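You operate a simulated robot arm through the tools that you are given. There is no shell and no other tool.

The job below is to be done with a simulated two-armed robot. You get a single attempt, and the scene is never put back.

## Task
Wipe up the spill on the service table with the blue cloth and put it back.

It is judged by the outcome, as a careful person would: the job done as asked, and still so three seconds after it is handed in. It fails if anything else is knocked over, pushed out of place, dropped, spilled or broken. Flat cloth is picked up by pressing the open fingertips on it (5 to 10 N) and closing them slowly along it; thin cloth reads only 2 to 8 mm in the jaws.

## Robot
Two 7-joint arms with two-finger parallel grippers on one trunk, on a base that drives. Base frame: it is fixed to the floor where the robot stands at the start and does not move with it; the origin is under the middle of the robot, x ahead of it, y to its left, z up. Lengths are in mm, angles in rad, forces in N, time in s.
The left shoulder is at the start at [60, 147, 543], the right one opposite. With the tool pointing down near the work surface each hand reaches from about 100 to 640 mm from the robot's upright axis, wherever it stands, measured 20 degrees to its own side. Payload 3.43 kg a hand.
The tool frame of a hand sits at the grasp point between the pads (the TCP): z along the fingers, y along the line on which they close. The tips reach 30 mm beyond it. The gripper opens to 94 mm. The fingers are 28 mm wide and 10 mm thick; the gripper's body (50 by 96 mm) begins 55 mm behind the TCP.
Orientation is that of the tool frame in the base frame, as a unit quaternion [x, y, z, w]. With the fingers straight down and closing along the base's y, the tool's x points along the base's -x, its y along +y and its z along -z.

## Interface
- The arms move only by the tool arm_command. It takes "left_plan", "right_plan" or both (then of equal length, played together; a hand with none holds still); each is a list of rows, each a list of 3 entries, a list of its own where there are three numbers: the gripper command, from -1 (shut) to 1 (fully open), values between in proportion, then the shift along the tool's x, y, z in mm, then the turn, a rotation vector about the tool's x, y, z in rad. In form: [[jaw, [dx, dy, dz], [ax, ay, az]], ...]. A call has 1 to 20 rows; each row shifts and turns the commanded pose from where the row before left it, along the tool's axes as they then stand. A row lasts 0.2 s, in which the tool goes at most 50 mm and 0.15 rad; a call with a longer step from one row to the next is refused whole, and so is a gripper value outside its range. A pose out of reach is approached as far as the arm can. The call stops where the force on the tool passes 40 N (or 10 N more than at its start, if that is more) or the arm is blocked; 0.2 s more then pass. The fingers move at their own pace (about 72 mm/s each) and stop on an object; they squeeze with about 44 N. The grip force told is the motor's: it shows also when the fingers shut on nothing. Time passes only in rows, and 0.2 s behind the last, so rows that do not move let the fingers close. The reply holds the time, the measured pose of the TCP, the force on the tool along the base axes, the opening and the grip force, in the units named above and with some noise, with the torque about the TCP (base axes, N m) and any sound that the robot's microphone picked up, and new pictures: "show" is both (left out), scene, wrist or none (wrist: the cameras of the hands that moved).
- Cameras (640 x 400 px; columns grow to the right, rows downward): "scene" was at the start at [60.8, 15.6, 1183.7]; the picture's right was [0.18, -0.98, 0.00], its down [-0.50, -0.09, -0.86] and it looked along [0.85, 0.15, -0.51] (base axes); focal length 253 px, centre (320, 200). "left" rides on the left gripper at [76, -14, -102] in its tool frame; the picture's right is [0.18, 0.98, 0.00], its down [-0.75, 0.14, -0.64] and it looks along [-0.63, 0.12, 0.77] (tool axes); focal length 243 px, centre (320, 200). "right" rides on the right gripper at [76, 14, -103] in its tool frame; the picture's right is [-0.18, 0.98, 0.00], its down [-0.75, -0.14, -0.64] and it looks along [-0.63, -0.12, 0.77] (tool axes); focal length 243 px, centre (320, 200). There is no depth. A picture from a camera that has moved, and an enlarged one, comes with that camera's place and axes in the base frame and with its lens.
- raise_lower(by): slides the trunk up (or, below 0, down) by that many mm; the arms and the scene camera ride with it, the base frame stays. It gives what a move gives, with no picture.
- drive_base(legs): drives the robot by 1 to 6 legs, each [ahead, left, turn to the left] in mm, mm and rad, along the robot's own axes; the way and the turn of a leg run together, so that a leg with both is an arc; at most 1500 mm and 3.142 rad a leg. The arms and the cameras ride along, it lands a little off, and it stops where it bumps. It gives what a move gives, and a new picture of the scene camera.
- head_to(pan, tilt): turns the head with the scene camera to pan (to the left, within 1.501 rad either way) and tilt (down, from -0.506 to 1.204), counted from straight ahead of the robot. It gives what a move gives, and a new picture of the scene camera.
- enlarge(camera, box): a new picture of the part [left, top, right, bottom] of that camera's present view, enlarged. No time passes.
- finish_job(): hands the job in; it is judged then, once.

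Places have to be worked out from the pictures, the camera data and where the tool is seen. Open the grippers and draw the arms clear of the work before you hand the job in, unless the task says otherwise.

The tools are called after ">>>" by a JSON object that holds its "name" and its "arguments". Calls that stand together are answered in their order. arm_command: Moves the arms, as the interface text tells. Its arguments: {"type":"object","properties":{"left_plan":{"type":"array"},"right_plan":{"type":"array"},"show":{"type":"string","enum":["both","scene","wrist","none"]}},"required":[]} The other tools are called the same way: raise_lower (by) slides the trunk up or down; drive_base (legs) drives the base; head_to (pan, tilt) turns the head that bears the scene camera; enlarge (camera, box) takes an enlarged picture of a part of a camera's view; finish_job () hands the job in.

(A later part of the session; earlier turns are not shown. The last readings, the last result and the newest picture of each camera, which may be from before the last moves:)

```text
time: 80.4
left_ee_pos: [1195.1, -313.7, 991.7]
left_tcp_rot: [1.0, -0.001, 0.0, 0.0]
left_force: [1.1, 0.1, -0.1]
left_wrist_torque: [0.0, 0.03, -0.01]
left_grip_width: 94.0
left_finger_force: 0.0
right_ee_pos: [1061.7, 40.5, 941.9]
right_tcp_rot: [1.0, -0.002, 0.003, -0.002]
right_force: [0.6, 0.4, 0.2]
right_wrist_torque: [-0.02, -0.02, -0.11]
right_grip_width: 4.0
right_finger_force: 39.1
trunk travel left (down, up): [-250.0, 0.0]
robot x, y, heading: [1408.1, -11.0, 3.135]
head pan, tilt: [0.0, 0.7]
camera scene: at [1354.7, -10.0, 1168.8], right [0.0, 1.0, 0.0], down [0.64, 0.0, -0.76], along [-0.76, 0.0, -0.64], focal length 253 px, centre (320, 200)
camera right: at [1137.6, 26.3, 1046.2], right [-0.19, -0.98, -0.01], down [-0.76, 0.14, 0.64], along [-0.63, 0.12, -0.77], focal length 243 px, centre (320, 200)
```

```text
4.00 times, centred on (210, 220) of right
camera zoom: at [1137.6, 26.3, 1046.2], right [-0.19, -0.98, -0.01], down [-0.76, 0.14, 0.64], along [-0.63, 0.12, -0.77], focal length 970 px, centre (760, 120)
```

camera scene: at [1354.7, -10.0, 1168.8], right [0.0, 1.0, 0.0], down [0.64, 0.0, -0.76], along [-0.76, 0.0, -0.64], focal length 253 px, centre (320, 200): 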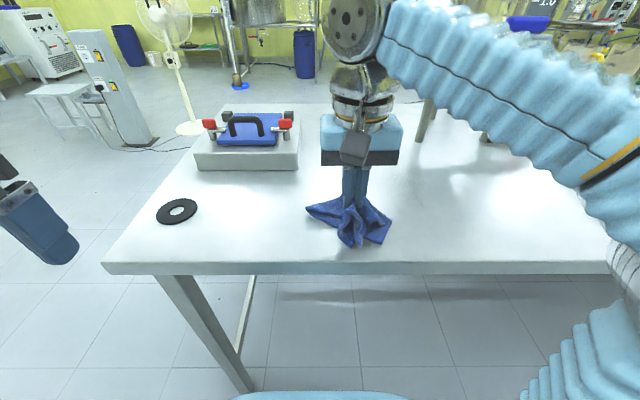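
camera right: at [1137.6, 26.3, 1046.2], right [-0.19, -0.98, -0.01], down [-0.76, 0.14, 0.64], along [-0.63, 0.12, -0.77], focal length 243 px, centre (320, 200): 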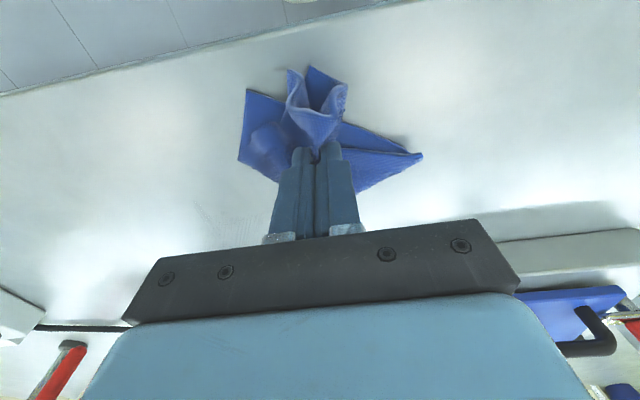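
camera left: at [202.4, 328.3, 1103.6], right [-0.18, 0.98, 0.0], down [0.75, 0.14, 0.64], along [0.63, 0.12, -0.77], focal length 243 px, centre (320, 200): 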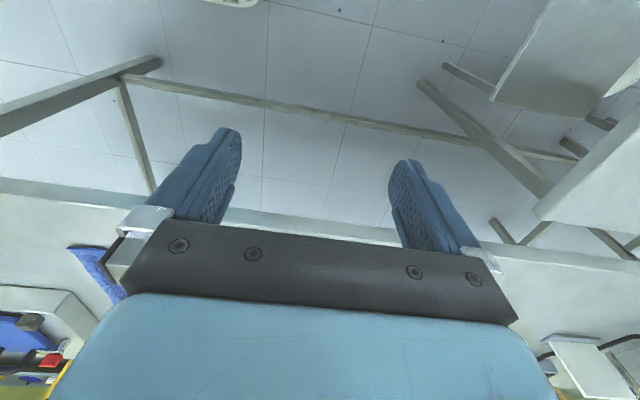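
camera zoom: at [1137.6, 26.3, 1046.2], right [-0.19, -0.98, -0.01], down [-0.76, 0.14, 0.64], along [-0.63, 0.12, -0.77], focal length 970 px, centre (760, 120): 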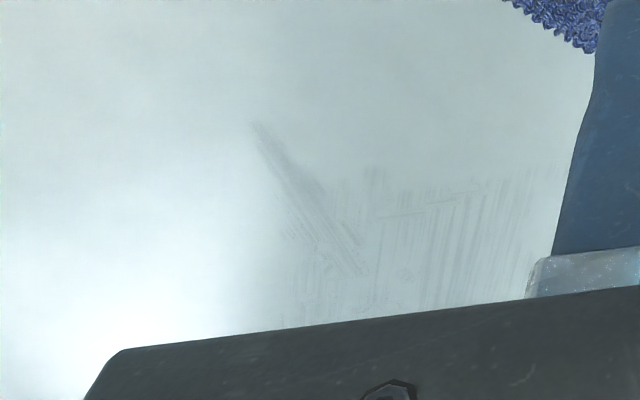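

A thin streaky film remains over x 900–1010, y 115–205. I wipe again crosswise: strokes in the +y direction, starting at (905, 105).

>>> {"name": "arm_command", "arguments": {"right_plan": [[-1, [-39, -14, 5], [0, 0, 0]], [-1, [-39, -16, 5], [0, 0, 0]], [-1, [-39, -17, 6], [0, 0, 0]], [-1, [-39, -18, 6], [0, 0, 0]], [-1, [0, 0, 8], [0, 0, 0]], [-1, [0, 0, 8], [0, 0, 0]], [-1, [0, 0, 4], [0, 0, 0]]], "show": "wrist"}}

```text
time: 82.0
left_ee_pos: [1196.9, -313.5, 992.0]
left_tcp_rot: [1.0, -0.001, 0.0, 0.0]
left_force: [0.5, 0.1, -0.3]
left_wrist_torque: [0.0, 0.03, -0.03]
left_grip_width: 93.9
left_finger_force: 0.1
right_ee_pos: [906.5, 106.7, 902.9]
right_tcp_rot: [1.0, -0.001, 0.0, -0.002]
right_force: [-5.1, 1.6, 16.4]
right_wrist_torque: [-0.03, 0.0, -0.11]
right_grip_width: 4.5
right_finger_force: 38.7
trunk travel left (down, up): [-250.0, 0.0]
robot x, y, heading: [1406.3, -13.0, 3.139]
head pan, tilt: [0.0, 0.7]
camera right: at [982.9, 92.8, 1005.9], right [-0.19, -0.98, 0.0], down [-0.75, 0.14, 0.64], along [-0.63, 0.12, -0.77], focal length 243 px, centre (320, 200)
```

right: 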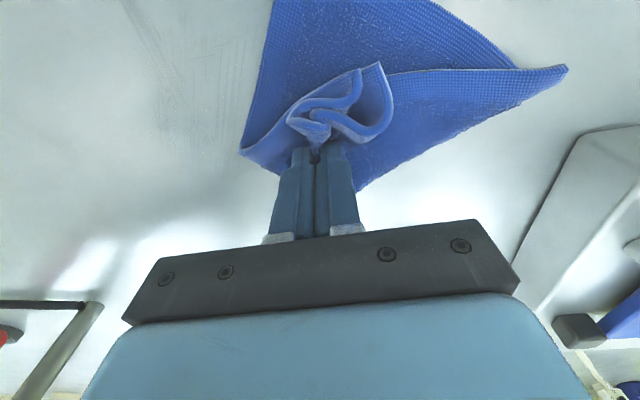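

Pressing with 16 N at (906, 107). I drag in +y across the area.

>>> {"name": "arm_command", "arguments": {"right_plan": [[-1, [0, -8, 0], [0, 0, 0]], [-1, [0, -12, 0.5], [0, 0, 0]], [-1, [0, -12, 0.5], [0, 0, 0]], [-1, [0, -12, 0], [0, 0, 0]], [-1, [0, -12, 0.5], [0, 0, 0]], [-1, [0, -12, 0], [0, 0, 0]], [-1, [0, -12, 0.5], [0, 0, 0]], [-1, [0, -12, 0], [0, 0, 0]], [-1, [0, -14, 0], [0, 0, 0]]], "show": "wrist"}}

```text
time: 84.0
left_ee_pos: [1196.3, -313.9, 989.7]
left_tcp_rot: [1.0, -0.002, -0.001, -0.002]
left_force: [-0.1, -0.1, 0.0]
left_wrist_torque: [0.0, 0.02, 0.0]
left_grip_width: 94.2
left_finger_force: 0.1
right_ee_pos: [907.0, 210.9, 901.7]
right_tcp_rot: [1.0, -0.001, 0.001, -0.002]
right_force: [0.4, -7.2, 26.9]
right_wrist_torque: [-0.31, -0.27, -0.16]
right_grip_width: 4.9
right_finger_force: 39.0
trunk travel left (down, up): [-250.0, 0.0]
robot x, y, heading: [1406.1, -11.1, 3.138]
head pan, tilt: [0.0, 0.7]
camera right: at [983.4, 197.3, 1004.5], right [-0.19, -0.98, -0.01], down [-0.75, 0.14, 0.64], along [-0.63, 0.12, -0.77], focal length 243 px, centre (320, 200)
```

right: 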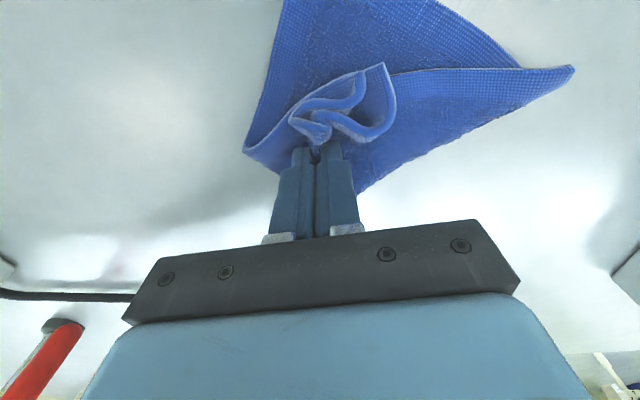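

The cloth drags nicely spread out. I lift, return to (930, 105) and repeat the crosswise stroke.

>>> {"name": "arm_command", "arguments": {"right_plan": [[-1, [5, 0, -14], [0, 0, 0]], [-1, [5, 35, -2], [0, 0, 0]], [-1, [6, 35, 0], [0, 0, 0]], [-1, [7, 35, 0], [0, 0, 0]], [-1, [0, 0, 9], [0, 0, 0]], [-1, [0, 0, 7], [0, 0, 0]]], "show": "none"}}

>>> {"name": "arm_command", "arguments": {"right_plan": [[-1, [0, -8, 0], [0, 0, 0]], [-1, [0, -12, 0], [0, 0, 0]], [-1, [0, -12, 0], [0, 0, 0]], [-1, [0, -12, 0], [0, 0, 0]], [-1, [0, -12, 0], [0, 0, 0]], [-1, [0, -12, 0], [0, 0, 0]], [-1, [0, -12, 0], [0, 0, 0]], [-1, [0, -12, 0], [0, 0, 0]], [-1, [0, -14, 0], [0, 0, 0]]], "show": "none"}}

>>> {"name": "arm_command", "arguments": {"right_plan": [[-1, [5, 0, -14], [0, 0, 0]], [-1, [6, 35, -2], [0, 0, 0]], [-1, [6, 35, 0], [0, 0, 0]], [-1, [7, 35, 0], [0, 0, 0]], [-1, [0, 0, 9], [0, 0, 0]], [-1, [0, 0, 7], [0, 0, 0]]], "show": "none"}}

>>> {"name": "arm_command", "arguments": {"right_plan": [[-1, [0, -8, 0], [0, 0, 0]], [-1, [0, -12, 0], [0, 0, 0]], [-1, [0, -12, 0], [0, 0, 0]], [-1, [0, -12, 0], [0, 0, 0]], [-1, [0, -12, 0], [0, 0, 0]], [-1, [0, -12, 0], [0, 0, 0]], [-1, [0, -12, 0], [0, 0, 0]], [-1, [0, -12, 0], [0, 0, 0]], [-1, [0, -14, 0], [0, 0, 0]]], "show": "both"}}

```text
time: 85.4
left_ee_pos: [1195.5, -314.7, 991.3]
left_tcp_rot: [1.0, -0.002, 0.0, 0.0]
left_force: [-0.6, 0.2, 0.5]
left_wrist_torque: [0.02, 0.02, -0.01]
left_grip_width: 94.1
left_finger_force: 0.0
right_ee_pos: [929.4, 106.7, 900.7]
right_tcp_rot: [1.0, 0.0, 0.001, -0.001]
right_force: [-0.4, -0.5, 14.7]
right_wrist_torque: [0.05, 0.05, -0.08]
right_grip_width: 4.3
right_finger_force: 39.0
trunk travel left (down, up): [-250.0, 0.0]
robot x, y, heading: [1404.6, -10.6, 3.139]
head pan, tilt: [0.0, 0.7]
```

```text
time: 87.4
left_ee_pos: [1194.3, -313.8, 990.8]
left_tcp_rot: [1.0, -0.001, -0.001, -0.001]
left_force: [0.3, 0.3, 0.0]
left_wrist_torque: [0.03, 0.02, 0.0]
left_grip_width: 94.1
left_finger_force: 0.0
right_ee_pos: [929.1, 213.3, 901.6]
right_tcp_rot: [1.0, -0.001, 0.002, -0.003]
right_force: [-0.8, -3.0, 12.3]
right_wrist_torque: [0.02, 0.0, -0.13]
right_grip_width: 4.4
right_finger_force: 39.2
trunk travel left (down, up): [-250.0, 0.0]
robot x, y, heading: [1407.1, -9.0, 3.141]
head pan, tilt: [0.0, 0.7]
```

```text
time: 88.8
left_ee_pos: [1195.5, -312.6, 991.0]
left_tcp_rot: [1.0, -0.002, -0.001, 0.0]
left_force: [0.4, -0.4, -0.4]
left_wrist_torque: [0.01, 0.02, 0.0]
left_grip_width: 94.2
left_finger_force: 0.0
right_ee_pos: [953.1, 108.5, 900.1]
right_tcp_rot: [1.0, -0.001, 0.0, -0.001]
right_force: [-2.3, 1.0, 12.9]
right_wrist_torque: [0.07, 0.04, -0.13]
right_grip_width: 4.0
right_finger_force: 38.9
trunk travel left (down, up): [-250.0, 0.0]
robot x, y, heading: [1409.2, -8.4, 3.139]
head pan, tilt: [0.0, 0.7]
```

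```text
time: 90.8
left_ee_pos: [1195.8, -312.8, 990.0]
left_tcp_rot: [1.0, -0.001, -0.001, 0.0]
left_force: [0.9, -0.3, 0.8]
left_wrist_torque: [0.02, -0.02, 0.02]
left_grip_width: 94.2
left_finger_force: 0.0
right_ee_pos: [954.0, 213.2, 901.6]
right_tcp_rot: [1.0, -0.002, 0.001, -0.002]
right_force: [0.3, -2.5, 12.3]
right_wrist_torque: [0.02, -0.06, -0.11]
right_grip_width: 4.2
right_finger_force: 38.3
trunk travel left (down, up): [-250.0, 0.0]
robot x, y, heading: [1410.2, -9.2, 3.141]
head pan, tilt: [0.0, 0.7]
camera scene: at [1355.4, -10.7, 1168.9], right [0.0, 1.0, 0.0], down [0.64, 0.0, -0.77], along [-0.77, 0.0, -0.64], focal length 253 px, centre (320, 200)
camera right: at [1029.7, 199.8, 1003.8], right [-0.19, -0.98, -0.01], down [-0.76, 0.14, 0.64], along [-0.63, 0.12, -0.77], focal length 243 px, centre (320, 200)
```

scene: 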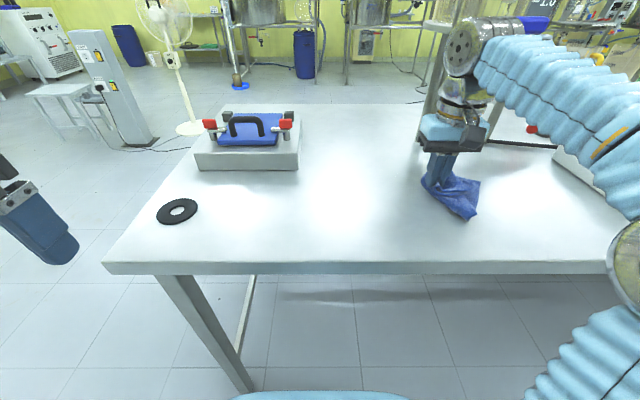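
right: 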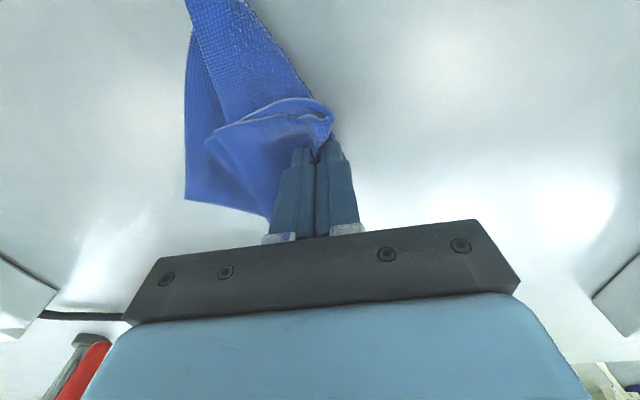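

The cloth has swung over to the +y side, leaving the area in view. I enlarge to check what remains.

>>> {"name": "enlarge", "arguments": {"camera": "scene", "box": [370, 150, 490, 225]}}

>>> {"name": "enlarge", "arguments": {"camera": "right", "box": [330, 60, 600, 230]}}

```text
5.33 times, centred on (430, 188) of scene
camera zoom: at [1355.4, -10.7, 1168.9], right [0.0, 1.0, 0.0], down [0.64, 0.0, -0.77], along [-0.77, 0.0, -0.64], focal length 1351 px, centre (-267, 267)
```

zoom: 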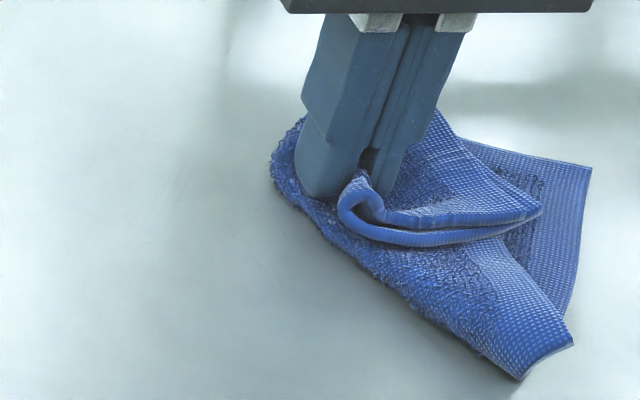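

```text
2.35 times, centred on (465, 145) of right
camera zoom: at [1029.7, 199.8, 1003.8], right [-0.19, -0.98, -0.01], down [-0.76, 0.14, 0.64], along [-0.63, 0.12, -0.77], focal length 571 px, centre (-21, 329)
```

zoom: 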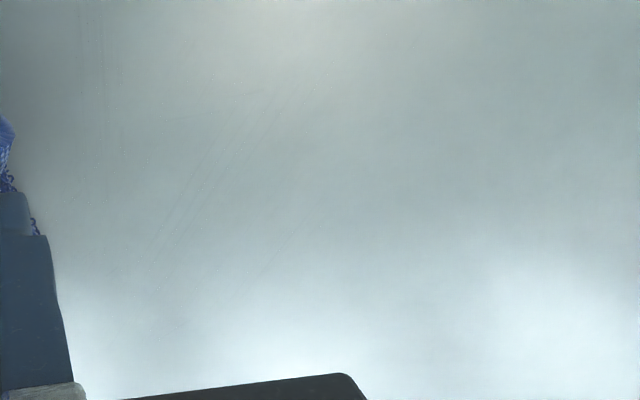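

Nearly all clean; only hair-fine streaks are left. I do two more strokes, this time in −y with the cloth trailing, at x ≈ 985 and then x ≈ 945.

>>> {"name": "arm_command", "arguments": {"right_plan": [[-1, [10, 0, -8], [0, 0, 0]], [-1, [22, 0, 0], [0, 0, 0]], [-1, [0, 0, 6], [0, 0, 0]], [-1, [0, 0, 3], [0, 0, 0]]], "show": "none"}}

>>> {"name": "arm_command", "arguments": {"right_plan": [[-1, [0, 8, 0], [0, 0, 0]], [-1, [0, 12, 0], [0, 0, 0]], [-1, [0, 12, 0], [0, 0, 0]], [-1, [0, 12, 0], [0, 0, 0]], [-1, [0, 12, 0], [0, 0, 0]], [-1, [0, 12, 0], [0, 0, 0]], [-1, [0, 12, 0], [0, 0, 0]], [-1, [0, 12, 0], [0, 0, 0]], [-1, [0, 14, 0], [0, 0, 0]]], "show": "both"}}

```text
time: 91.8
left_ee_pos: [1195.4, -313.8, 991.7]
left_tcp_rot: [1.0, -0.002, -0.001, 0.0]
left_force: [-0.4, 0.5, -0.7]
left_wrist_torque: [0.01, 0.03, -0.02]
left_grip_width: 94.1
left_finger_force: 0.0
right_ee_pos: [986.0, 213.8, 900.6]
right_tcp_rot: [1.0, -0.002, 0.0, -0.003]
right_force: [-2.5, 1.7, 15.7]
right_wrist_torque: [0.15, 0.07, -0.08]
right_grip_width: 4.2
right_finger_force: 39.0
trunk travel left (down, up): [-250.0, 0.0]
robot x, y, heading: [1405.4, -8.8, 3.138]
head pan, tilt: [0.0, 0.7]
```

```text
time: 93.8
left_ee_pos: [1196.4, -313.5, 991.2]
left_tcp_rot: [1.0, -0.003, 0.0, 0.0]
left_force: [0.3, -0.6, 0.0]
left_wrist_torque: [0.0, 0.01, 0.0]
left_grip_width: 94.3
left_finger_force: 0.0
right_ee_pos: [984.9, 107.8, 899.6]
right_tcp_rot: [1.0, -0.001, 0.002, -0.003]
right_force: [-0.6, 3.0, 19.4]
right_wrist_torque: [0.24, 0.01, -0.07]
right_grip_width: 4.4
right_finger_force: 38.9
trunk travel left (down, up): [-250.0, 0.0]
robot x, y, heading: [1412.7, -13.0, 3.141]
head pan, tilt: [0.0, 0.7]
camera scene: at [1355.7, -10.0, 1168.9], right [0.0, 1.0, 0.0], down [0.64, 0.0, -0.77], along [-0.77, 0.0, -0.64], focal length 253 px, centre (320, 200)
camera right: at [1062.0, 93.9, 1003.1], right [-0.19, -0.98, 0.0], down [-0.76, 0.14, 0.64], along [-0.63, 0.12, -0.77], focal length 243 px, centre (320, 200)
```

scene: 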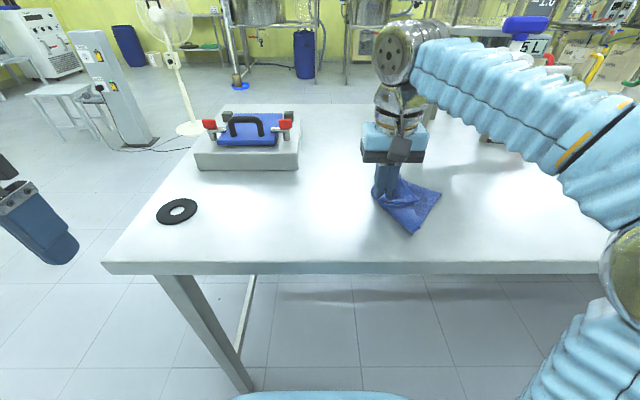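
right: 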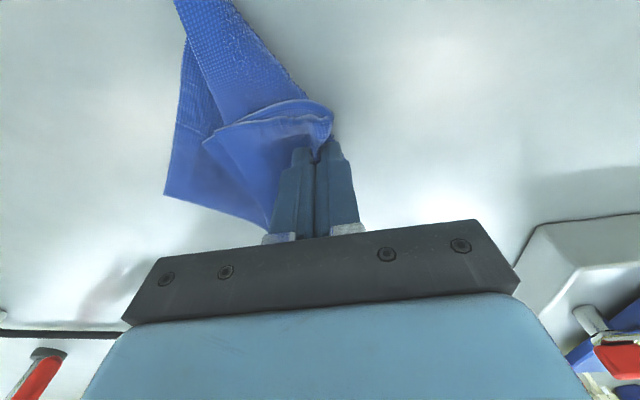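

Now I lift the cloth aside to (1065, 10) and check the wiped area as a whole.

>>> {"name": "arm_command", "arguments": {"right_plan": [[-1, [20, 25, -15], [0, 0, 0]], [-1, [30, 35, -15], [0, 0, 0]], [-1, [30, 35, -15], [0, 0, 0]]], "show": "both"}}

>>> {"name": "enlarge", "arguments": {"camera": "scene", "box": [370, 150, 490, 225]}}

>>> {"name": "enlarge", "arguments": {"camera": "right", "box": [60, 130, 290, 280]}}

```text
time: 94.6
left_ee_pos: [1195.8, -314.1, 991.6]
left_tcp_rot: [1.0, -0.002, 0.0, 0.0]
left_force: [0.3, 0.6, 0.4]
left_wrist_torque: [-0.03, 0.02, 0.0]
left_grip_width: 93.9
left_finger_force: 0.0
right_ee_pos: [1064.6, 11.4, 944.2]
right_tcp_rot: [1.0, 0.0, 0.001, -0.003]
right_force: [-0.4, -0.9, -0.3]
right_wrist_torque: [0.01, -0.03, -0.04]
right_grip_width: 4.4
right_finger_force: 39.1
trunk travel left (down, up): [-250.0, 0.0]
robot x, y, heading: [1411.5, -9.0, 3.139]
head pan, tilt: [0.0, 0.7]
camera scene: at [1354.7, -10.1, 1168.8], right [0.0, 1.0, 0.0], down [0.64, 0.0, -0.76], along [-0.76, 0.0, -0.64], focal length 253 px, centre (320, 200)
camera right: at [1140.9, -2.2, 1046.9], right [-0.19, -0.98, -0.01], down [-0.76, 0.14, 0.64], along [-0.63, 0.12, -0.77], focal length 243 px, centre (320, 200)
```

scene: 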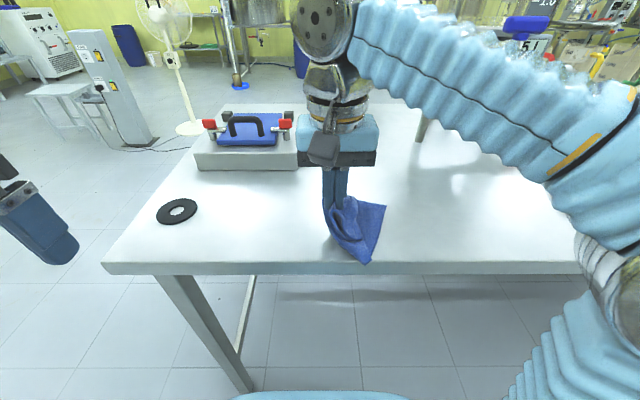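
right: 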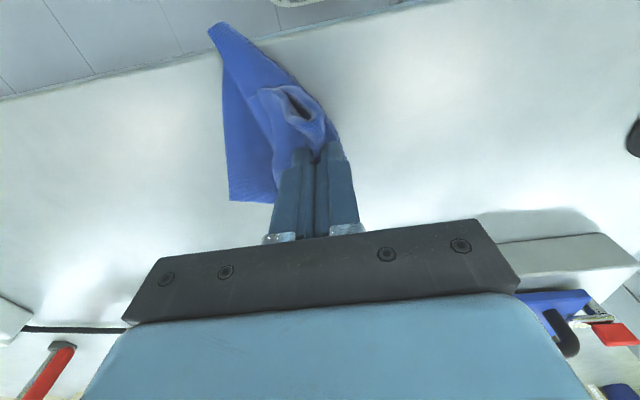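

```text
5.33 times, centred on (430, 188) of scene
camera zoom: at [1354.7, -10.1, 1168.8], right [0.0, 1.0, 0.0], down [0.64, 0.0, -0.76], along [-0.76, 0.0, -0.64], focal length 1351 px, centre (-267, 267)
```

zoom: 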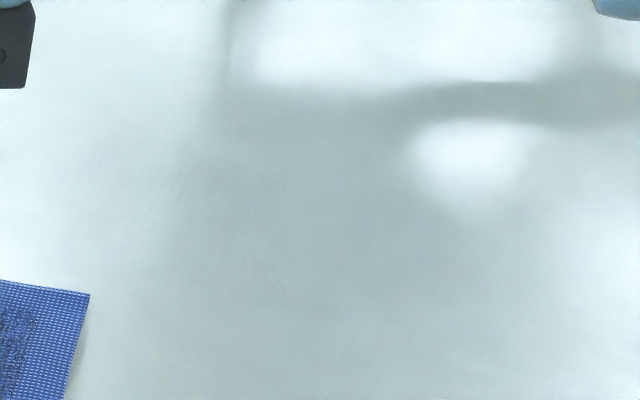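

```text
2.67 times, centred on (175, 205) of right
camera zoom: at [1140.9, -2.2, 1046.9], right [-0.19, -0.98, -0.01], down [-0.76, 0.14, 0.64], along [-0.63, 0.12, -0.77], focal length 647 px, centre (707, 187)
```

zoom: 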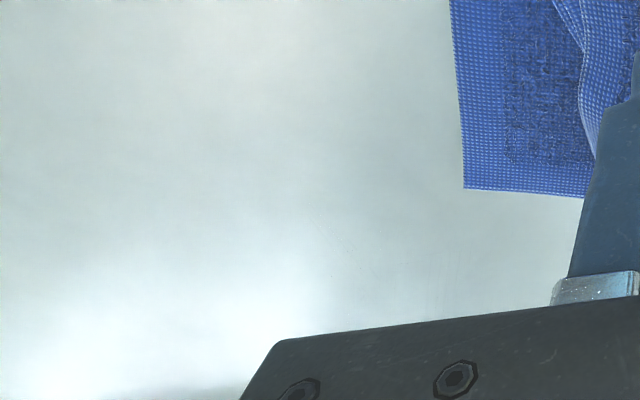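

Only two hair-fine streaks remain, near (955, 150) and (980, 178). I give those spots extra strokes, pushing away from the robot so the cloth trails: first y ≈ 178 from x ≈ 1020 to 925.

>>> {"name": "arm_command", "arguments": {"right_plan": [[-1, [-11, -42, 7], [0, 0, 0]], [-1, [-11, -42, 7], [0, 0, 0]], [-1, [-11, -42, 7], [0, 0, 0]], [-1, [-11, -42, 8], [0, 0, 0]], [-1, [0, 0, 8], [0, 0, 0]], [-1, [0, 0, 6], [0, 0, 0]]], "show": "none"}}

>>> {"name": "arm_command", "arguments": {"right_plan": [[-1, [-6, 0, 1], [0, 0, 0]], [-1, [-12, 0, 0.5], [0, 0, 0]], [-1, [-12, 0, 0], [0, 0, 0]], [-1, [-12, 0, 0], [0, 0, 0]], [-1, [-12, 0, 0], [0, 0, 0]], [-1, [-12, 0, 0], [0, 0, 0]], [-1, [-12, 0, 0], [0, 0, 0]], [-1, [-12, 0, 0], [0, 0, 0]]], "show": "wrist"}}

```text
time: 96.0
left_ee_pos: [1195.7, -312.8, 991.0]
left_tcp_rot: [1.0, -0.002, 0.001, 0.0]
left_force: [-1.1, 0.2, 0.4]
left_wrist_torque: [-0.03, -0.01, 0.03]
left_grip_width: 93.9
left_finger_force: 0.0
right_ee_pos: [1020.9, 182.4, 901.0]
right_tcp_rot: [1.0, -0.001, 0.002, -0.003]
right_force: [0.3, 0.3, 1.0]
right_wrist_torque: [0.01, -0.01, -0.08]
right_grip_width: 4.7
right_finger_force: 38.8
trunk travel left (down, up): [-250.0, 0.0]
robot x, y, heading: [1405.8, -11.9, 3.138]
head pan, tilt: [0.0, 0.7]
```

```text
time: 97.8
left_ee_pos: [1195.2, -313.0, 991.3]
left_tcp_rot: [1.0, -0.002, 0.0, 0.0]
left_force: [0.0, 0.1, -0.1]
left_wrist_torque: [-0.03, -0.04, -0.01]
left_grip_width: 94.2
left_finger_force: 0.0
right_ee_pos: [931.6, 181.4, 898.6]
right_tcp_rot: [1.0, -0.002, 0.002, -0.002]
right_force: [1.6, -0.6, 2.0]
right_wrist_torque: [-0.03, 0.02, -0.07]
right_grip_width: 4.2
right_finger_force: 39.1
trunk travel left (down, up): [-250.0, 0.0]
robot x, y, heading: [1410.2, -9.2, 3.136]
head pan, tilt: [0.0, 0.7]
camera right: at [1007.3, 167.3, 1002.7], right [-0.19, -0.98, -0.01], down [-0.76, 0.14, 0.64], along [-0.63, 0.12, -0.77], focal length 243 px, centre (320, 200)
```

right: 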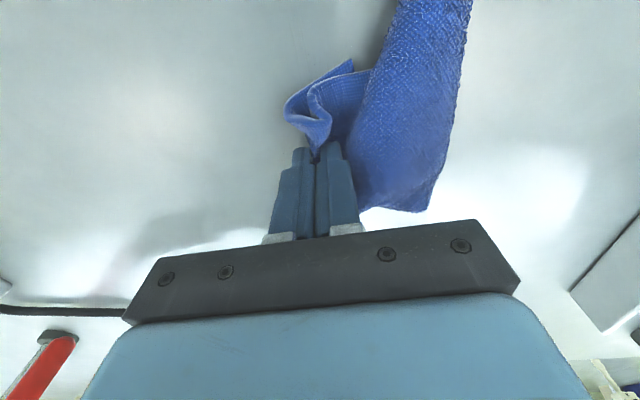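

The press was light (2 N) as less cloth lies under the tips now. I press 3.5 mm deeper and stroke back towards the robot along y ≈ 180.

>>> {"name": "arm_command", "arguments": {"right_plan": [[-1, [0, 0, 2], [0, 0, 0]], [-1, [0, 0, 1.5], [0, 0, 0]], [-1, [0, 0, 0], [0, 0, 0]]], "show": "none"}}

>>> {"name": "arm_command", "arguments": {"right_plan": [[-1, [8, 0, 0], [0, 0, 0]], [-1, [12, 0, 0], [0, 0, 0]], [-1, [12, 0, 0], [0, 0, 0]], [-1, [12, 0, 0], [0, 0, 0]], [-1, [12, 0, 0], [0, 0, 0]], [-1, [12, 0, 0], [0, 0, 0]], [-1, [12, 0, 0], [0, 0, 0]], [-1, [8, 0, 0], [0, 0, 0]]], "show": "none"}}

```text
time: 98.6
left_ee_pos: [1195.9, -313.8, 992.3]
left_tcp_rot: [1.0, -0.001, -0.001, 0.0]
left_force: [0.4, 0.3, -0.2]
left_wrist_torque: [-0.02, 0.01, 0.01]
left_grip_width: 94.0
left_finger_force: 0.1
right_ee_pos: [930.3, 180.4, 896.2]
right_tcp_rot: [1.0, -0.001, 0.001, -0.002]
right_force: [-1.7, 0.0, 9.5]
right_wrist_torque: [-0.08, 0.08, -0.06]
right_grip_width: 4.7
right_finger_force: 38.7
trunk travel left (down, up): [-250.0, 0.0]
robot x, y, heading: [1407.3, -14.2, 3.135]
head pan, tilt: [0.0, 0.7]
```

```text
time: 100.4
left_ee_pos: [1195.4, -313.6, 991.6]
left_tcp_rot: [1.0, -0.002, 0.0, 0.0]
left_force: [0.4, 0.0, -0.6]
left_wrist_torque: [-0.02, 0.01, -0.02]
left_grip_width: 94.2
left_finger_force: 0.0
right_ee_pos: [1018.5, 180.7, 896.2]
right_tcp_rot: [1.0, -0.001, 0.002, -0.002]
right_force: [-1.6, -0.3, 9.3]
right_wrist_torque: [-0.03, 0.04, -0.07]
right_grip_width: 4.3
right_finger_force: 38.9
trunk travel left (down, up): [-250.0, 0.0]
robot x, y, heading: [1407.4, -8.3, 3.139]
head pan, tilt: [0.0, 0.7]
```

Steady 9 N all along. Now the same at y ≈ 155 and y ≈ 135: lift, go back to x ≈ 915, press and draw towards the robot.

>>> {"name": "arm_command", "arguments": {"right_plan": [[-1, [0, 0, -12], [0, 0, 0]], [-1, [-30, 8, -2], [0, 0, 0]], [-1, [-36, 8, 0], [0, 0, 0]], [-1, [-37, 8, 0], [0, 0, 0]], [-1, [0, 0, 8], [0, 0, 0]], [-1, [0, 0, 5], [0, 0, 0]], [-1, [0, 0, 1], [0, 0, 0]]], "show": "none"}}

>>> {"name": "arm_command", "arguments": {"right_plan": [[-1, [8, 0, 0.5], [0, 0, 0]], [-1, [12, 0, 0], [0, 0, 0]], [-1, [12, 0, 0], [0, 0, 0]], [-1, [12, 0, 0], [0, 0, 0]], [-1, [12, 0, 0], [0, 0, 0]], [-1, [12, 0, 0], [0, 0, 0]], [-1, [12, 0, 0], [0, 0, 0]], [-1, [8, 0, 0], [0, 0, 0]]], "show": "none"}}

>>> {"name": "arm_command", "arguments": {"right_plan": [[-1, [0, 0, -12], [0, 0, 0]], [-1, [-25, 7, -2], [0, 0, 0]], [-1, [-30, 7, 0], [0, 0, 0]], [-1, [-30, 7, 0], [0, 0, 0]], [-1, [0, 0, 8], [0, 0, 0]], [-1, [0, 0, 5], [0, 0, 0]], [-1, [0, 0, 1], [0, 0, 0]]], "show": "none"}}

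>>> {"name": "arm_command", "arguments": {"right_plan": [[-1, [8, 0, 0.5], [0, 0, 0]], [-1, [12, 0, 0], [0, 0, 0]], [-1, [12, 0, 0], [0, 0, 0]], [-1, [12, 0, 0], [0, 0, 0]], [-1, [12, 0, 0], [0, 0, 0]], [-1, [12, 0, 0], [0, 0, 0]], [-1, [12, 0, 0], [0, 0, 0]], [-1, [8, 0, 0], [0, 0, 0]]], "show": "both"}}

```text
time: 102.0
left_ee_pos: [1195.0, -314.6, 989.9]
left_tcp_rot: [1.0, -0.002, -0.001, 0.0]
left_force: [-0.3, 0.8, -1.4]
left_wrist_torque: [-0.02, 0.01, 0.03]
left_grip_width: 94.0
left_finger_force: 0.1
right_ee_pos: [916.4, 158.0, 897.3]
right_tcp_rot: [1.0, -0.002, 0.002, -0.002]
right_force: [-1.8, 0.2, 9.8]
right_wrist_torque: [-0.05, 0.05, -0.11]
right_grip_width: 4.6
right_finger_force: 38.6
trunk travel left (down, up): [-250.0, 0.0]
robot x, y, heading: [1407.5, -8.3, 3.138]
head pan, tilt: [0.0, 0.7]
```

```text
time: 103.8
left_ee_pos: [1196.0, -312.9, 990.2]
left_tcp_rot: [1.0, -0.001, -0.001, -0.001]
left_force: [-0.1, 0.4, -0.3]
left_wrist_torque: [-0.03, -0.01, -0.03]
left_grip_width: 94.1
left_finger_force: 0.1
right_ee_pos: [1004.2, 157.3, 895.7]
right_tcp_rot: [1.0, -0.001, 0.001, -0.003]
right_force: [-3.1, 1.2, 21.9]
right_wrist_torque: [-0.09, 0.05, -0.07]
right_grip_width: 4.3
right_finger_force: 39.2
trunk travel left (down, up): [-250.0, 0.0]
robot x, y, heading: [1408.9, -9.5, 3.139]
head pan, tilt: [0.0, 0.7]
```

```text
time: 105.4
left_ee_pos: [1195.4, -312.9, 990.8]
left_tcp_rot: [1.0, -0.001, -0.001, 0.0]
left_force: [0.7, -0.2, 0.2]
left_wrist_torque: [-0.02, 0.02, -0.01]
left_grip_width: 94.2
left_finger_force: 0.0
right_ee_pos: [918.3, 135.8, 896.3]
right_tcp_rot: [1.0, -0.001, 0.001, -0.001]
right_force: [-2.2, -1.2, 13.0]
right_wrist_torque: [-0.11, 0.03, -0.09]
right_grip_width: 4.5
right_finger_force: 39.2
trunk travel left (down, up): [-250.0, 0.0]
robot x, y, heading: [1408.1, -11.2, 3.138]
head pan, tilt: [0.0, 0.7]
```

```text
time: 107.2
left_ee_pos: [1195.8, -313.5, 990.5]
left_tcp_rot: [1.0, -0.002, -0.001, 0.0]
left_force: [-0.3, 0.1, -0.1]
left_wrist_torque: [-0.02, 0.01, -0.01]
left_grip_width: 94.1
left_finger_force: 0.0
right_ee_pos: [1007.5, 135.0, 895.7]
right_tcp_rot: [1.0, -0.001, 0.001, -0.002]
right_force: [-4.1, 0.2, 32.0]
right_wrist_torque: [-0.22, 0.17, -0.13]
right_grip_width: 4.5
right_finger_force: 39.1
trunk travel left (down, up): [-250.0, 0.0]
robot x, y, heading: [1407.2, -7.9, 3.139]
head pan, tilt: [0.0, 0.7]
camera scene: at [1355.6, -10.6, 1169.0], right [0.0, 1.0, 0.0], down [0.64, 0.0, -0.77], along [-0.77, 0.0, -0.64], focal length 253 px, centre (320, 200)
camera right: at [1084.1, 121.5, 998.6], right [-0.19, -0.98, -0.01], down [-0.75, 0.14, 0.64], along [-0.63, 0.12, -0.77], focal length 243 px, centre (320, 200)
```

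scene: 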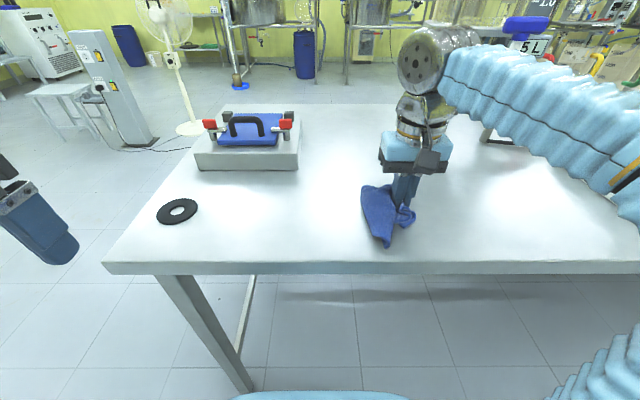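
right: 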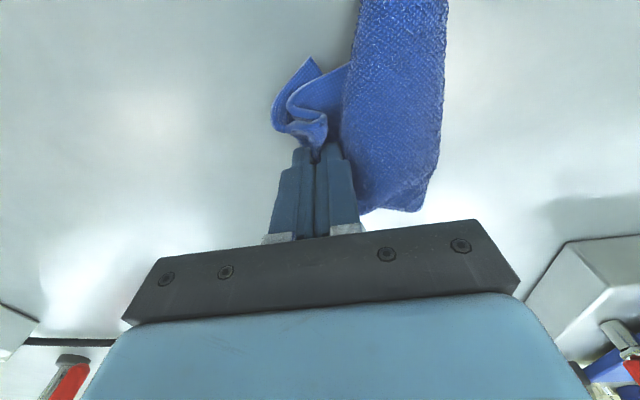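

Good strokes with 10–30 N. I lift the cloth and draw back to about (1110, 20), then look at the wiped area again.

>>> {"name": "arm_command", "arguments": {"right_plan": [[-1, [10, 15, -12], [0, 0, 0]], [-1, [30, 30, -18], [0, 0, 0]], [-1, [30, 35, -18], [0, 0, 0]], [-1, [30, 35, -18], [0, 0, 0]]], "show": "both"}}

>>> {"name": "enlarge", "arguments": {"camera": "scene", "box": [370, 150, 490, 225]}}

>>> {"name": "enlarge", "arguments": {"camera": "right", "box": [60, 130, 290, 280]}}

```text
time: 108.2
left_ee_pos: [1195.4, -313.4, 991.7]
left_tcp_rot: [1.0, -0.002, 0.001, 0.0]
left_force: [-0.2, 0.4, 0.5]
left_wrist_torque: [-0.01, 0.01, -0.01]
left_grip_width: 94.0
left_finger_force: 0.0
right_ee_pos: [1107.1, 20.3, 960.4]
right_tcp_rot: [1.0, -0.002, 0.002, -0.003]
right_force: [0.4, 1.4, -0.6]
right_wrist_torque: [-0.03, 0.0, -0.07]
right_grip_width: 4.5
right_finger_force: 38.7
trunk travel left (down, up): [-250.0, 0.0]
robot x, y, heading: [1409.2, -10.8, 3.134]
head pan, tilt: [0.0, 0.7]
camera scene: at [1354.7, -10.0, 1168.8], right [0.0, 1.0, 0.0], down [0.64, 0.0, -0.76], along [-0.76, 0.0, -0.64], focal length 253 px, centre (320, 200)
camera right: at [1182.8, 5.9, 1064.0], right [-0.19, -0.98, -0.01], down [-0.76, 0.14, 0.64], along [-0.63, 0.12, -0.77], focal length 243 px, centre (320, 200)
```

scene: 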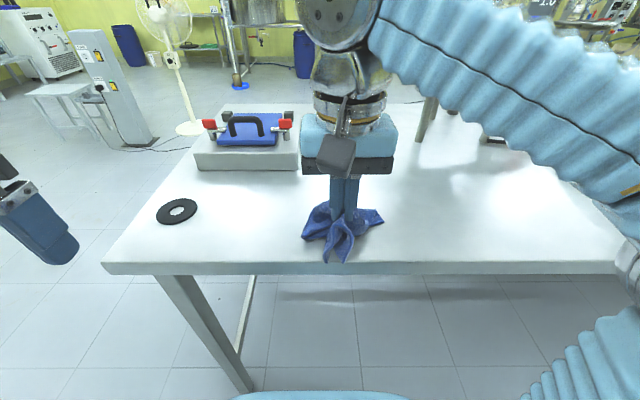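
right: 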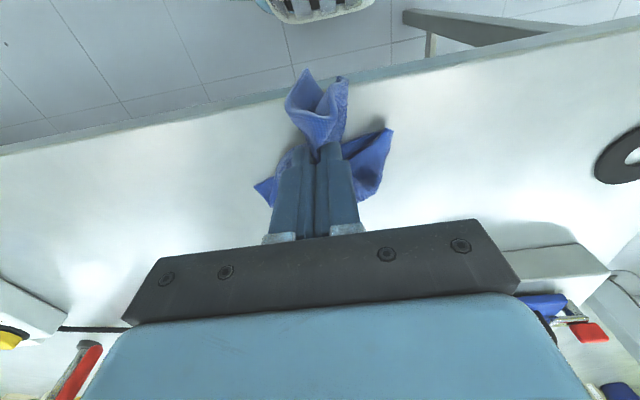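

```text
5.33 times, centred on (430, 188) of scene
camera zoom: at [1354.7, -10.0, 1168.8], right [0.0, 1.0, 0.0], down [0.64, 0.0, -0.76], along [-0.76, 0.0, -0.64], focal length 1351 px, centre (-267, 267)
```

zoom: 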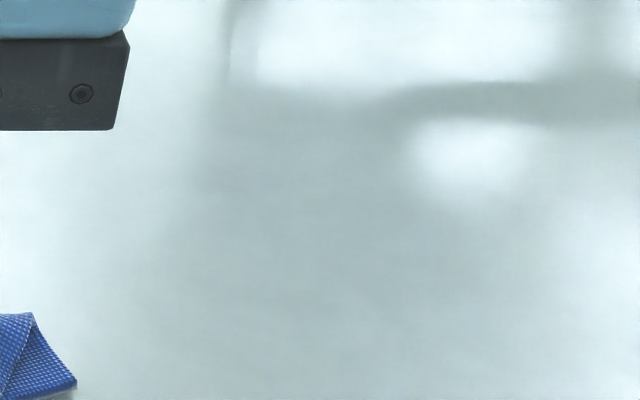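

```text
2.67 times, centred on (175, 205) of right
camera zoom: at [1182.8, 5.9, 1064.0], right [-0.19, -0.98, -0.01], down [-0.76, 0.14, 0.64], along [-0.63, 0.12, -0.77], focal length 647 px, centre (707, 187)
```

zoom: 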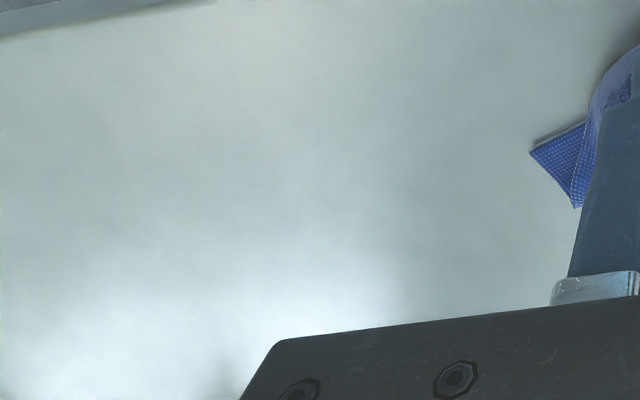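

The wiped area now looks wholly clean. I raise the hand and back off from the table with the cloth.

>>> {"name": "arm_command", "arguments": {"right_plan": [[-1, [5, -8, -14], [0, 0, 0]], [-1, [5, -8, -14], [0, 0, 0]], [-1, [2, -8, -12], [0, 0, 0]]], "show": "none"}}

>>> {"name": "drive_base", "arguments": {"legs": [[-160, 0, 0]]}}

>>> {"name": "enlarge", "arguments": {"camera": "scene", "box": [340, 120, 480, 210]}}

```text
time: 109.0
left_ee_pos: [1195.4, -313.3, 991.0]
left_tcp_rot: [1.0, -0.001, 0.001, 0.0]
left_force: [-0.9, 0.4, 0.5]
left_wrist_torque: [0.02, -0.01, -0.01]
left_grip_width: 93.6
left_finger_force: 0.1
right_ee_pos: [1108.7, 32.6, 982.0]
right_tcp_rot: [1.0, 0.004, 0.021, -0.014]
right_force: [-0.1, 0.7, -0.4]
right_wrist_torque: [-0.08, -0.05, -0.1]
right_grip_width: 4.6
right_finger_force: 39.1
right hand out of reach, approached as far as the arm can: row 3
trunk travel left (down, up): [-250.0, 0.0]
robot x, y, heading: [1408.2, -10.7, 3.135]
head pan, tilt: [0.0, 0.7]
```

```text
time: 110.5
left_ee_pos: [1354.7, -313.4, 991.3]
left_tcp_rot: [1.0, -0.001, 0.0, 0.001]
left_force: [0.0, 0.5, -0.3]
left_wrist_torque: [-0.01, -0.01, 0.03]
left_grip_width: 94.0
left_finger_force: 0.2
right_ee_pos: [1268.3, 30.3, 982.2]
right_tcp_rot: [1.0, 0.004, 0.021, -0.014]
right_force: [0.8, 0.0, 0.5]
right_wrist_torque: [-0.04, 0.06, -0.06]
right_grip_width: 4.5
right_finger_force: 38.7
trunk travel left (down, up): [-250.0, 0.0]
robot x, y, heading: [1569.1, -10.2, 3.14]
head pan, tilt: [0.0, 0.7]
camera scene: at [1514.5, -10.7, 1168.8], right [0.0, 1.0, 0.0], down [0.64, 0.0, -0.76], along [-0.76, 0.0, -0.64], focal length 253 px, centre (320, 200)
```

scene: 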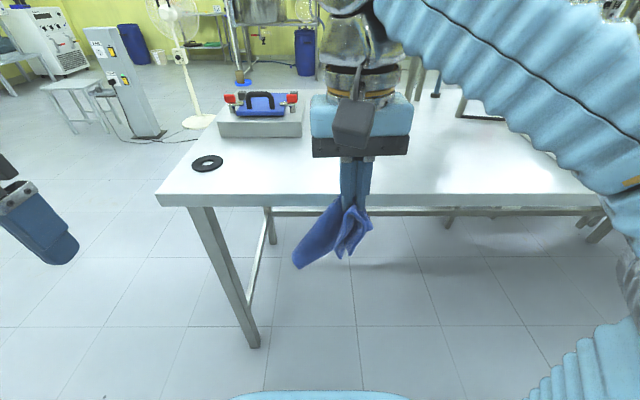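

```text
4.44 times, centred on (410, 165) of scene
camera zoom: at [1514.5, -10.7, 1168.8], right [0.0, 1.0, 0.0], down [0.64, 0.0, -0.76], along [-0.76, 0.0, -0.64], focal length 1126 px, centre (-80, 356)
```

zoom: 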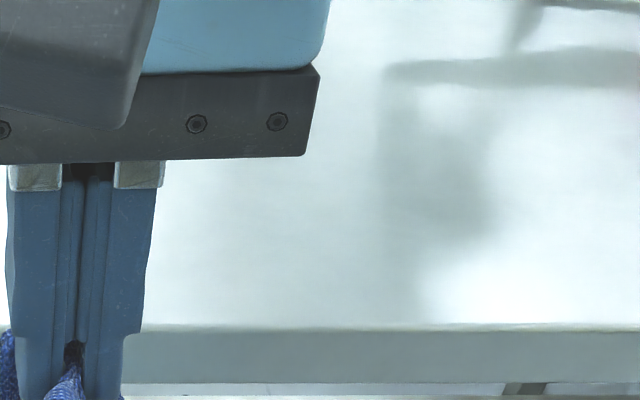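

Clean. I drive back around: strafe left (towards −y) 985 mm, then turn around.

>>> {"name": "drive_base", "arguments": {"legs": [[0, 985, 0]]}}

>>> {"name": "drive_base", "arguments": {"legs": [[0, 0, -1.5708], [0, 0, -1.5708]]}}

```text
time: 115.6
left_ee_pos: [1357.5, -1312.9, 990.7]
left_tcp_rot: [1.0, 0.003, 0.001, 0.0]
left_force: [0.3, -0.7, -0.2]
left_wrist_torque: [-0.01, 0.01, 0.0]
left_grip_width: 94.1
left_finger_force: 0.0
right_ee_pos: [1269.7, -969.6, 981.3]
right_tcp_rot: [1.0, 0.008, 0.021, -0.013]
right_force: [1.0, 0.5, -0.6]
right_wrist_torque: [-0.08, 0.0, -0.07]
right_grip_width: 4.4
right_finger_force: 38.7
trunk travel left (down, up): [-250.0, 0.0]
robot x, y, heading: [1570.1, -1009.2, -3.141]
head pan, tilt: [0.0, 0.7]
camera scene: at [1515.7, -1009.4, 1168.9], right [0.0, 1.0, 0.0], down [0.64, 0.0, -0.76], along [-0.76, 0.0, -0.64], focal length 253 px, centre (320, 200)
```

scene: 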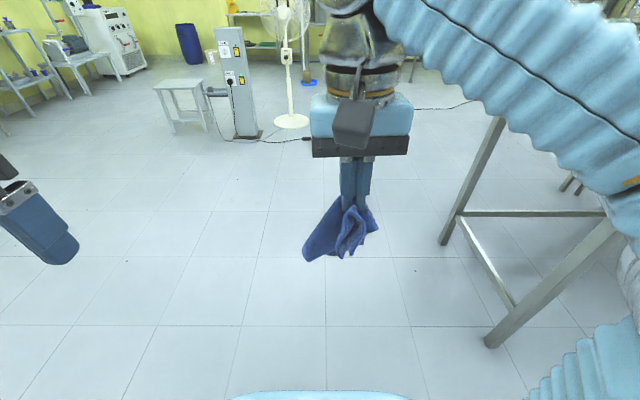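

```text
time: 123.7
left_ee_pos: [1779.9, -703.8, 990.7]
left_tcp_rot: [-0.003, 1.0, 0.0, 0.001]
left_force: [0.1, 0.1, 0.4]
left_wrist_torque: [-0.02, 0.03, 0.02]
left_grip_width: 93.8
left_finger_force: 0.1
right_ee_pos: [1867.6, -1049.6, 982.5]
right_tcp_rot: [-0.008, 1.0, -0.014, -0.02]
right_force: [-0.2, 0.0, 0.5]
right_wrist_torque: [-0.03, -0.01, 0.13]
right_grip_width: 4.6
right_finger_force: 38.5
trunk travel left (down, up): [-250.0, 0.0]
robot x, y, heading: [1570.7, -1009.8, 0.005]
head pan, tilt: [0.0, 0.7]
camera scene: at [1625.7, -1008.9, 1168.9], right [0.01, -1.0, 0.0], down [-0.64, 0.0, -0.76], along [0.76, 0.0, -0.64], focal length 253 px, centre (320, 200)
```

scene: 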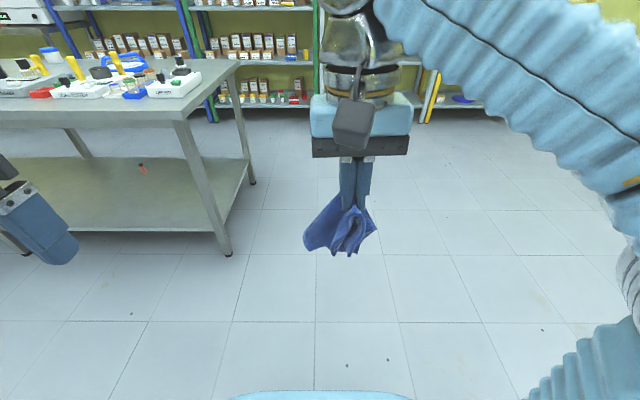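

Facing forward again at (1571, −1010). I drive backwards past the table's right end to x ≈ −80.

>>> {"name": "drive_base", "arguments": {"legs": [[0, 0, -0.005], [-825, 0, 0], [-825, 0, 0]]}}

>>> {"name": "drive_base", "arguments": {"legs": [[0, 1110, 0]]}}

```text
time: 132.4
left_ee_pos: [135.2, -697.2, 991.5]
left_tcp_rot: [0.003, 1.0, 0.0, 0.0]
left_force: [0.4, 1.1, -0.3]
left_wrist_torque: [0.0, 0.02, 0.02]
left_grip_width: 93.8
left_finger_force: 0.1
right_ee_pos: [220.1, -1042.1, 982.0]
right_tcp_rot: [0.0, 1.0, -0.014, -0.021]
right_force: [-0.2, -0.1, -0.2]
right_wrist_torque: [-0.02, 0.0, 0.14]
right_grip_width: 4.4
right_finger_force: 38.4
trunk travel left (down, up): [-250.0, 0.0]
robot x, y, heading: [-79.4, -997.9, -0.006]
head pan, tilt: [0.0, 0.7]
camera scene: at [-22.2, -1001.4, 1168.9], right [-0.01, -1.0, 0.0], down [-0.64, 0.0, -0.76], along [0.76, -0.01, -0.64], focal length 253 px, centre (320, 200)
```

scene: 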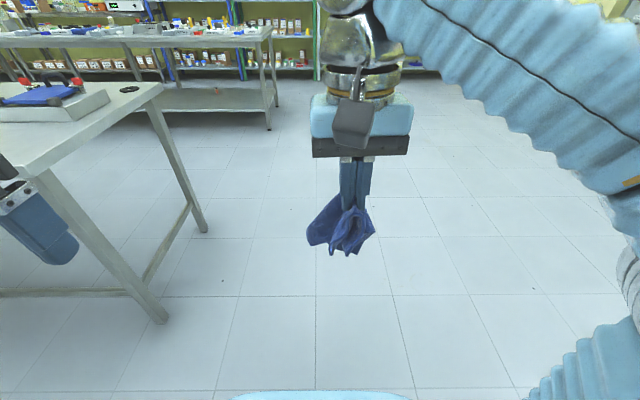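

```text
time: 138.1
left_ee_pos: [137.5, 412.6, 991.1]
left_tcp_rot: [-0.001, 1.0, 0.0, 0.0]
left_force: [0.0, 0.4, -0.2]
left_wrist_torque: [-0.02, 0.0, -0.03]
left_grip_width: 94.0
left_finger_force: 0.0
right_ee_pos: [225.3, 67.0, 981.7]
right_tcp_rot: [-0.005, 1.0, -0.014, -0.021]
right_force: [0.4, 0.4, 0.6]
right_wrist_torque: [0.0, 0.01, 0.13]
right_grip_width: 4.4
right_finger_force: 39.0
trunk travel left (down, up): [-250.0, 0.0]
robot x, y, heading: [-74.2, 108.8, 0.002]
head pan, tilt: [0.0, 0.7]
camera scene: at [-17.5, 107.4, 1168.9], right [0.0, -1.0, 0.0], down [-0.64, 0.0, -0.76], along [0.76, 0.0, -0.64], focal length 253 px, centre (320, 200)
```

scene: 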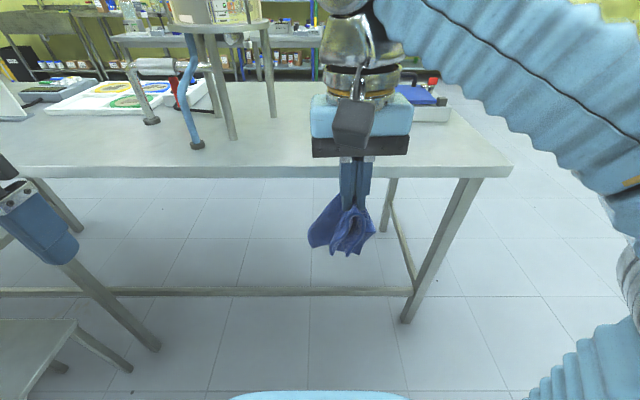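

The cloth hangs well and I am back on the near side. To lay it out with its free end ahead, I tilt the fingers forward by 0.75 rad, which also allows more height over the table.

>>> {"name": "arm_command", "arguments": {"right_plan": [[-1, [0, 0, 0], [0, -0.15, 0]], [-1, [0, 0, 0], [0, -0.15, 0]], [-1, [0, 0, 0], [0, -0.15, 0]], [-1, [0, 0, 0], [0, -0.15, 0]], [-1, [0, 0, 0], [0, -0.15, 0]]], "show": "scene"}}

```text
time: 139.2
left_ee_pos: [137.7, 412.3, 990.5]
left_tcp_rot: [-0.001, 1.0, 0.001, 0.0]
left_force: [0.4, 0.1, -0.7]
left_wrist_torque: [0.03, -0.02, 0.0]
left_grip_width: 94.0
left_finger_force: 0.0
right_ee_pos: [224.0, 67.7, 981.5]
right_tcp_rot: [-0.009, 0.938, -0.012, 0.348]
right_force: [0.8, -0.2, -0.3]
right_wrist_torque: [0.01, 0.05, 0.06]
right_grip_width: 4.4
right_finger_force: 39.1
trunk travel left (down, up): [-250.0, 0.0]
robot x, y, heading: [-74.8, 105.3, 0.002]
head pan, tilt: [0.0, 0.7]
camera scene: at [-17.5, 107.5, 1168.9], right [0.0, -1.0, 0.0], down [-0.64, 0.0, -0.76], along [0.76, 0.0, -0.64], focal length 253 px, centre (320, 200)
```

scene: 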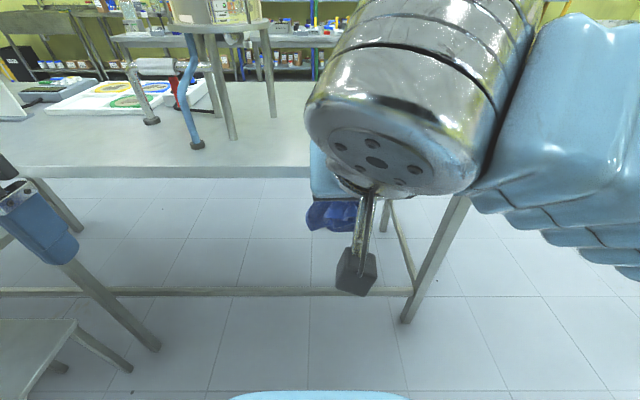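

The fingers now point forward and down (tilt 0.71 rad). I raise the hand by about 45 mm.

>>> {"name": "arm_command", "arguments": {"right_plan": [[-1, [-10, 0, -11], [0, 0, 0]], [-1, [-10, 0, -11], [0, 0, 0]], [-1, [-10, 0, -11], [0, 0, 0]]], "show": "both"}}

```text
time: 140.1
left_ee_pos: [137.6, 412.7, 991.2]
left_tcp_rot: [0.0, 1.0, 0.0, 0.0]
left_force: [-0.1, -0.3, -0.7]
left_wrist_torque: [0.0, -0.02, 0.0]
left_grip_width: 94.2
left_finger_force: 0.0
right_ee_pos: [225.7, 67.7, 1026.6]
right_tcp_rot: [-0.008, 0.938, -0.012, 0.347]
right_force: [-0.4, 0.1, -0.6]
right_wrist_torque: [-0.02, 0.06, 0.08]
right_grip_width: 4.4
right_finger_force: 39.4
trunk travel left (down, up): [-250.0, 0.0]
robot x, y, heading: [-74.7, 110.6, -0.005]
head pan, tilt: [0.0, 0.7]
camera scene: at [-17.5, 107.5, 1168.8], right [0.0, -1.0, 0.0], down [-0.64, 0.0, -0.76], along [0.76, 0.0, -0.64], focal length 253 px, centre (320, 200)
camera right: at [101.8, 82.8, 1055.2], right [0.13, 0.99, 0.09], down [0.16, -0.11, 0.98], along [0.98, -0.11, -0.17], focal length 243 px, centre (320, 200)
```

scene: 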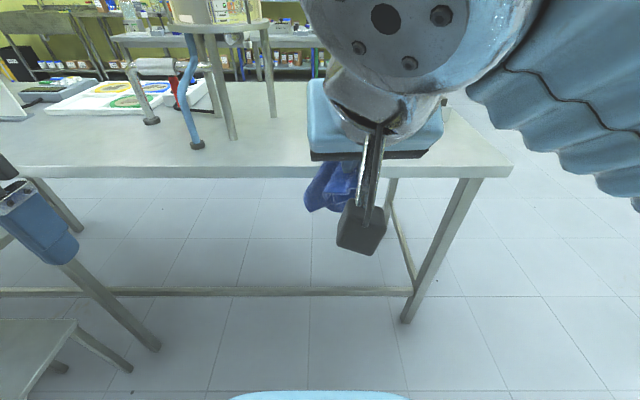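
right: 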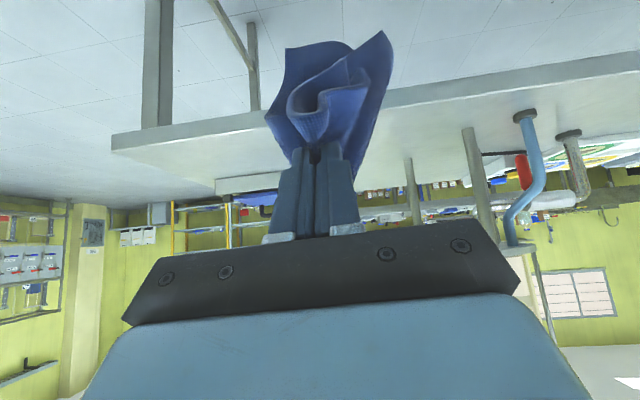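

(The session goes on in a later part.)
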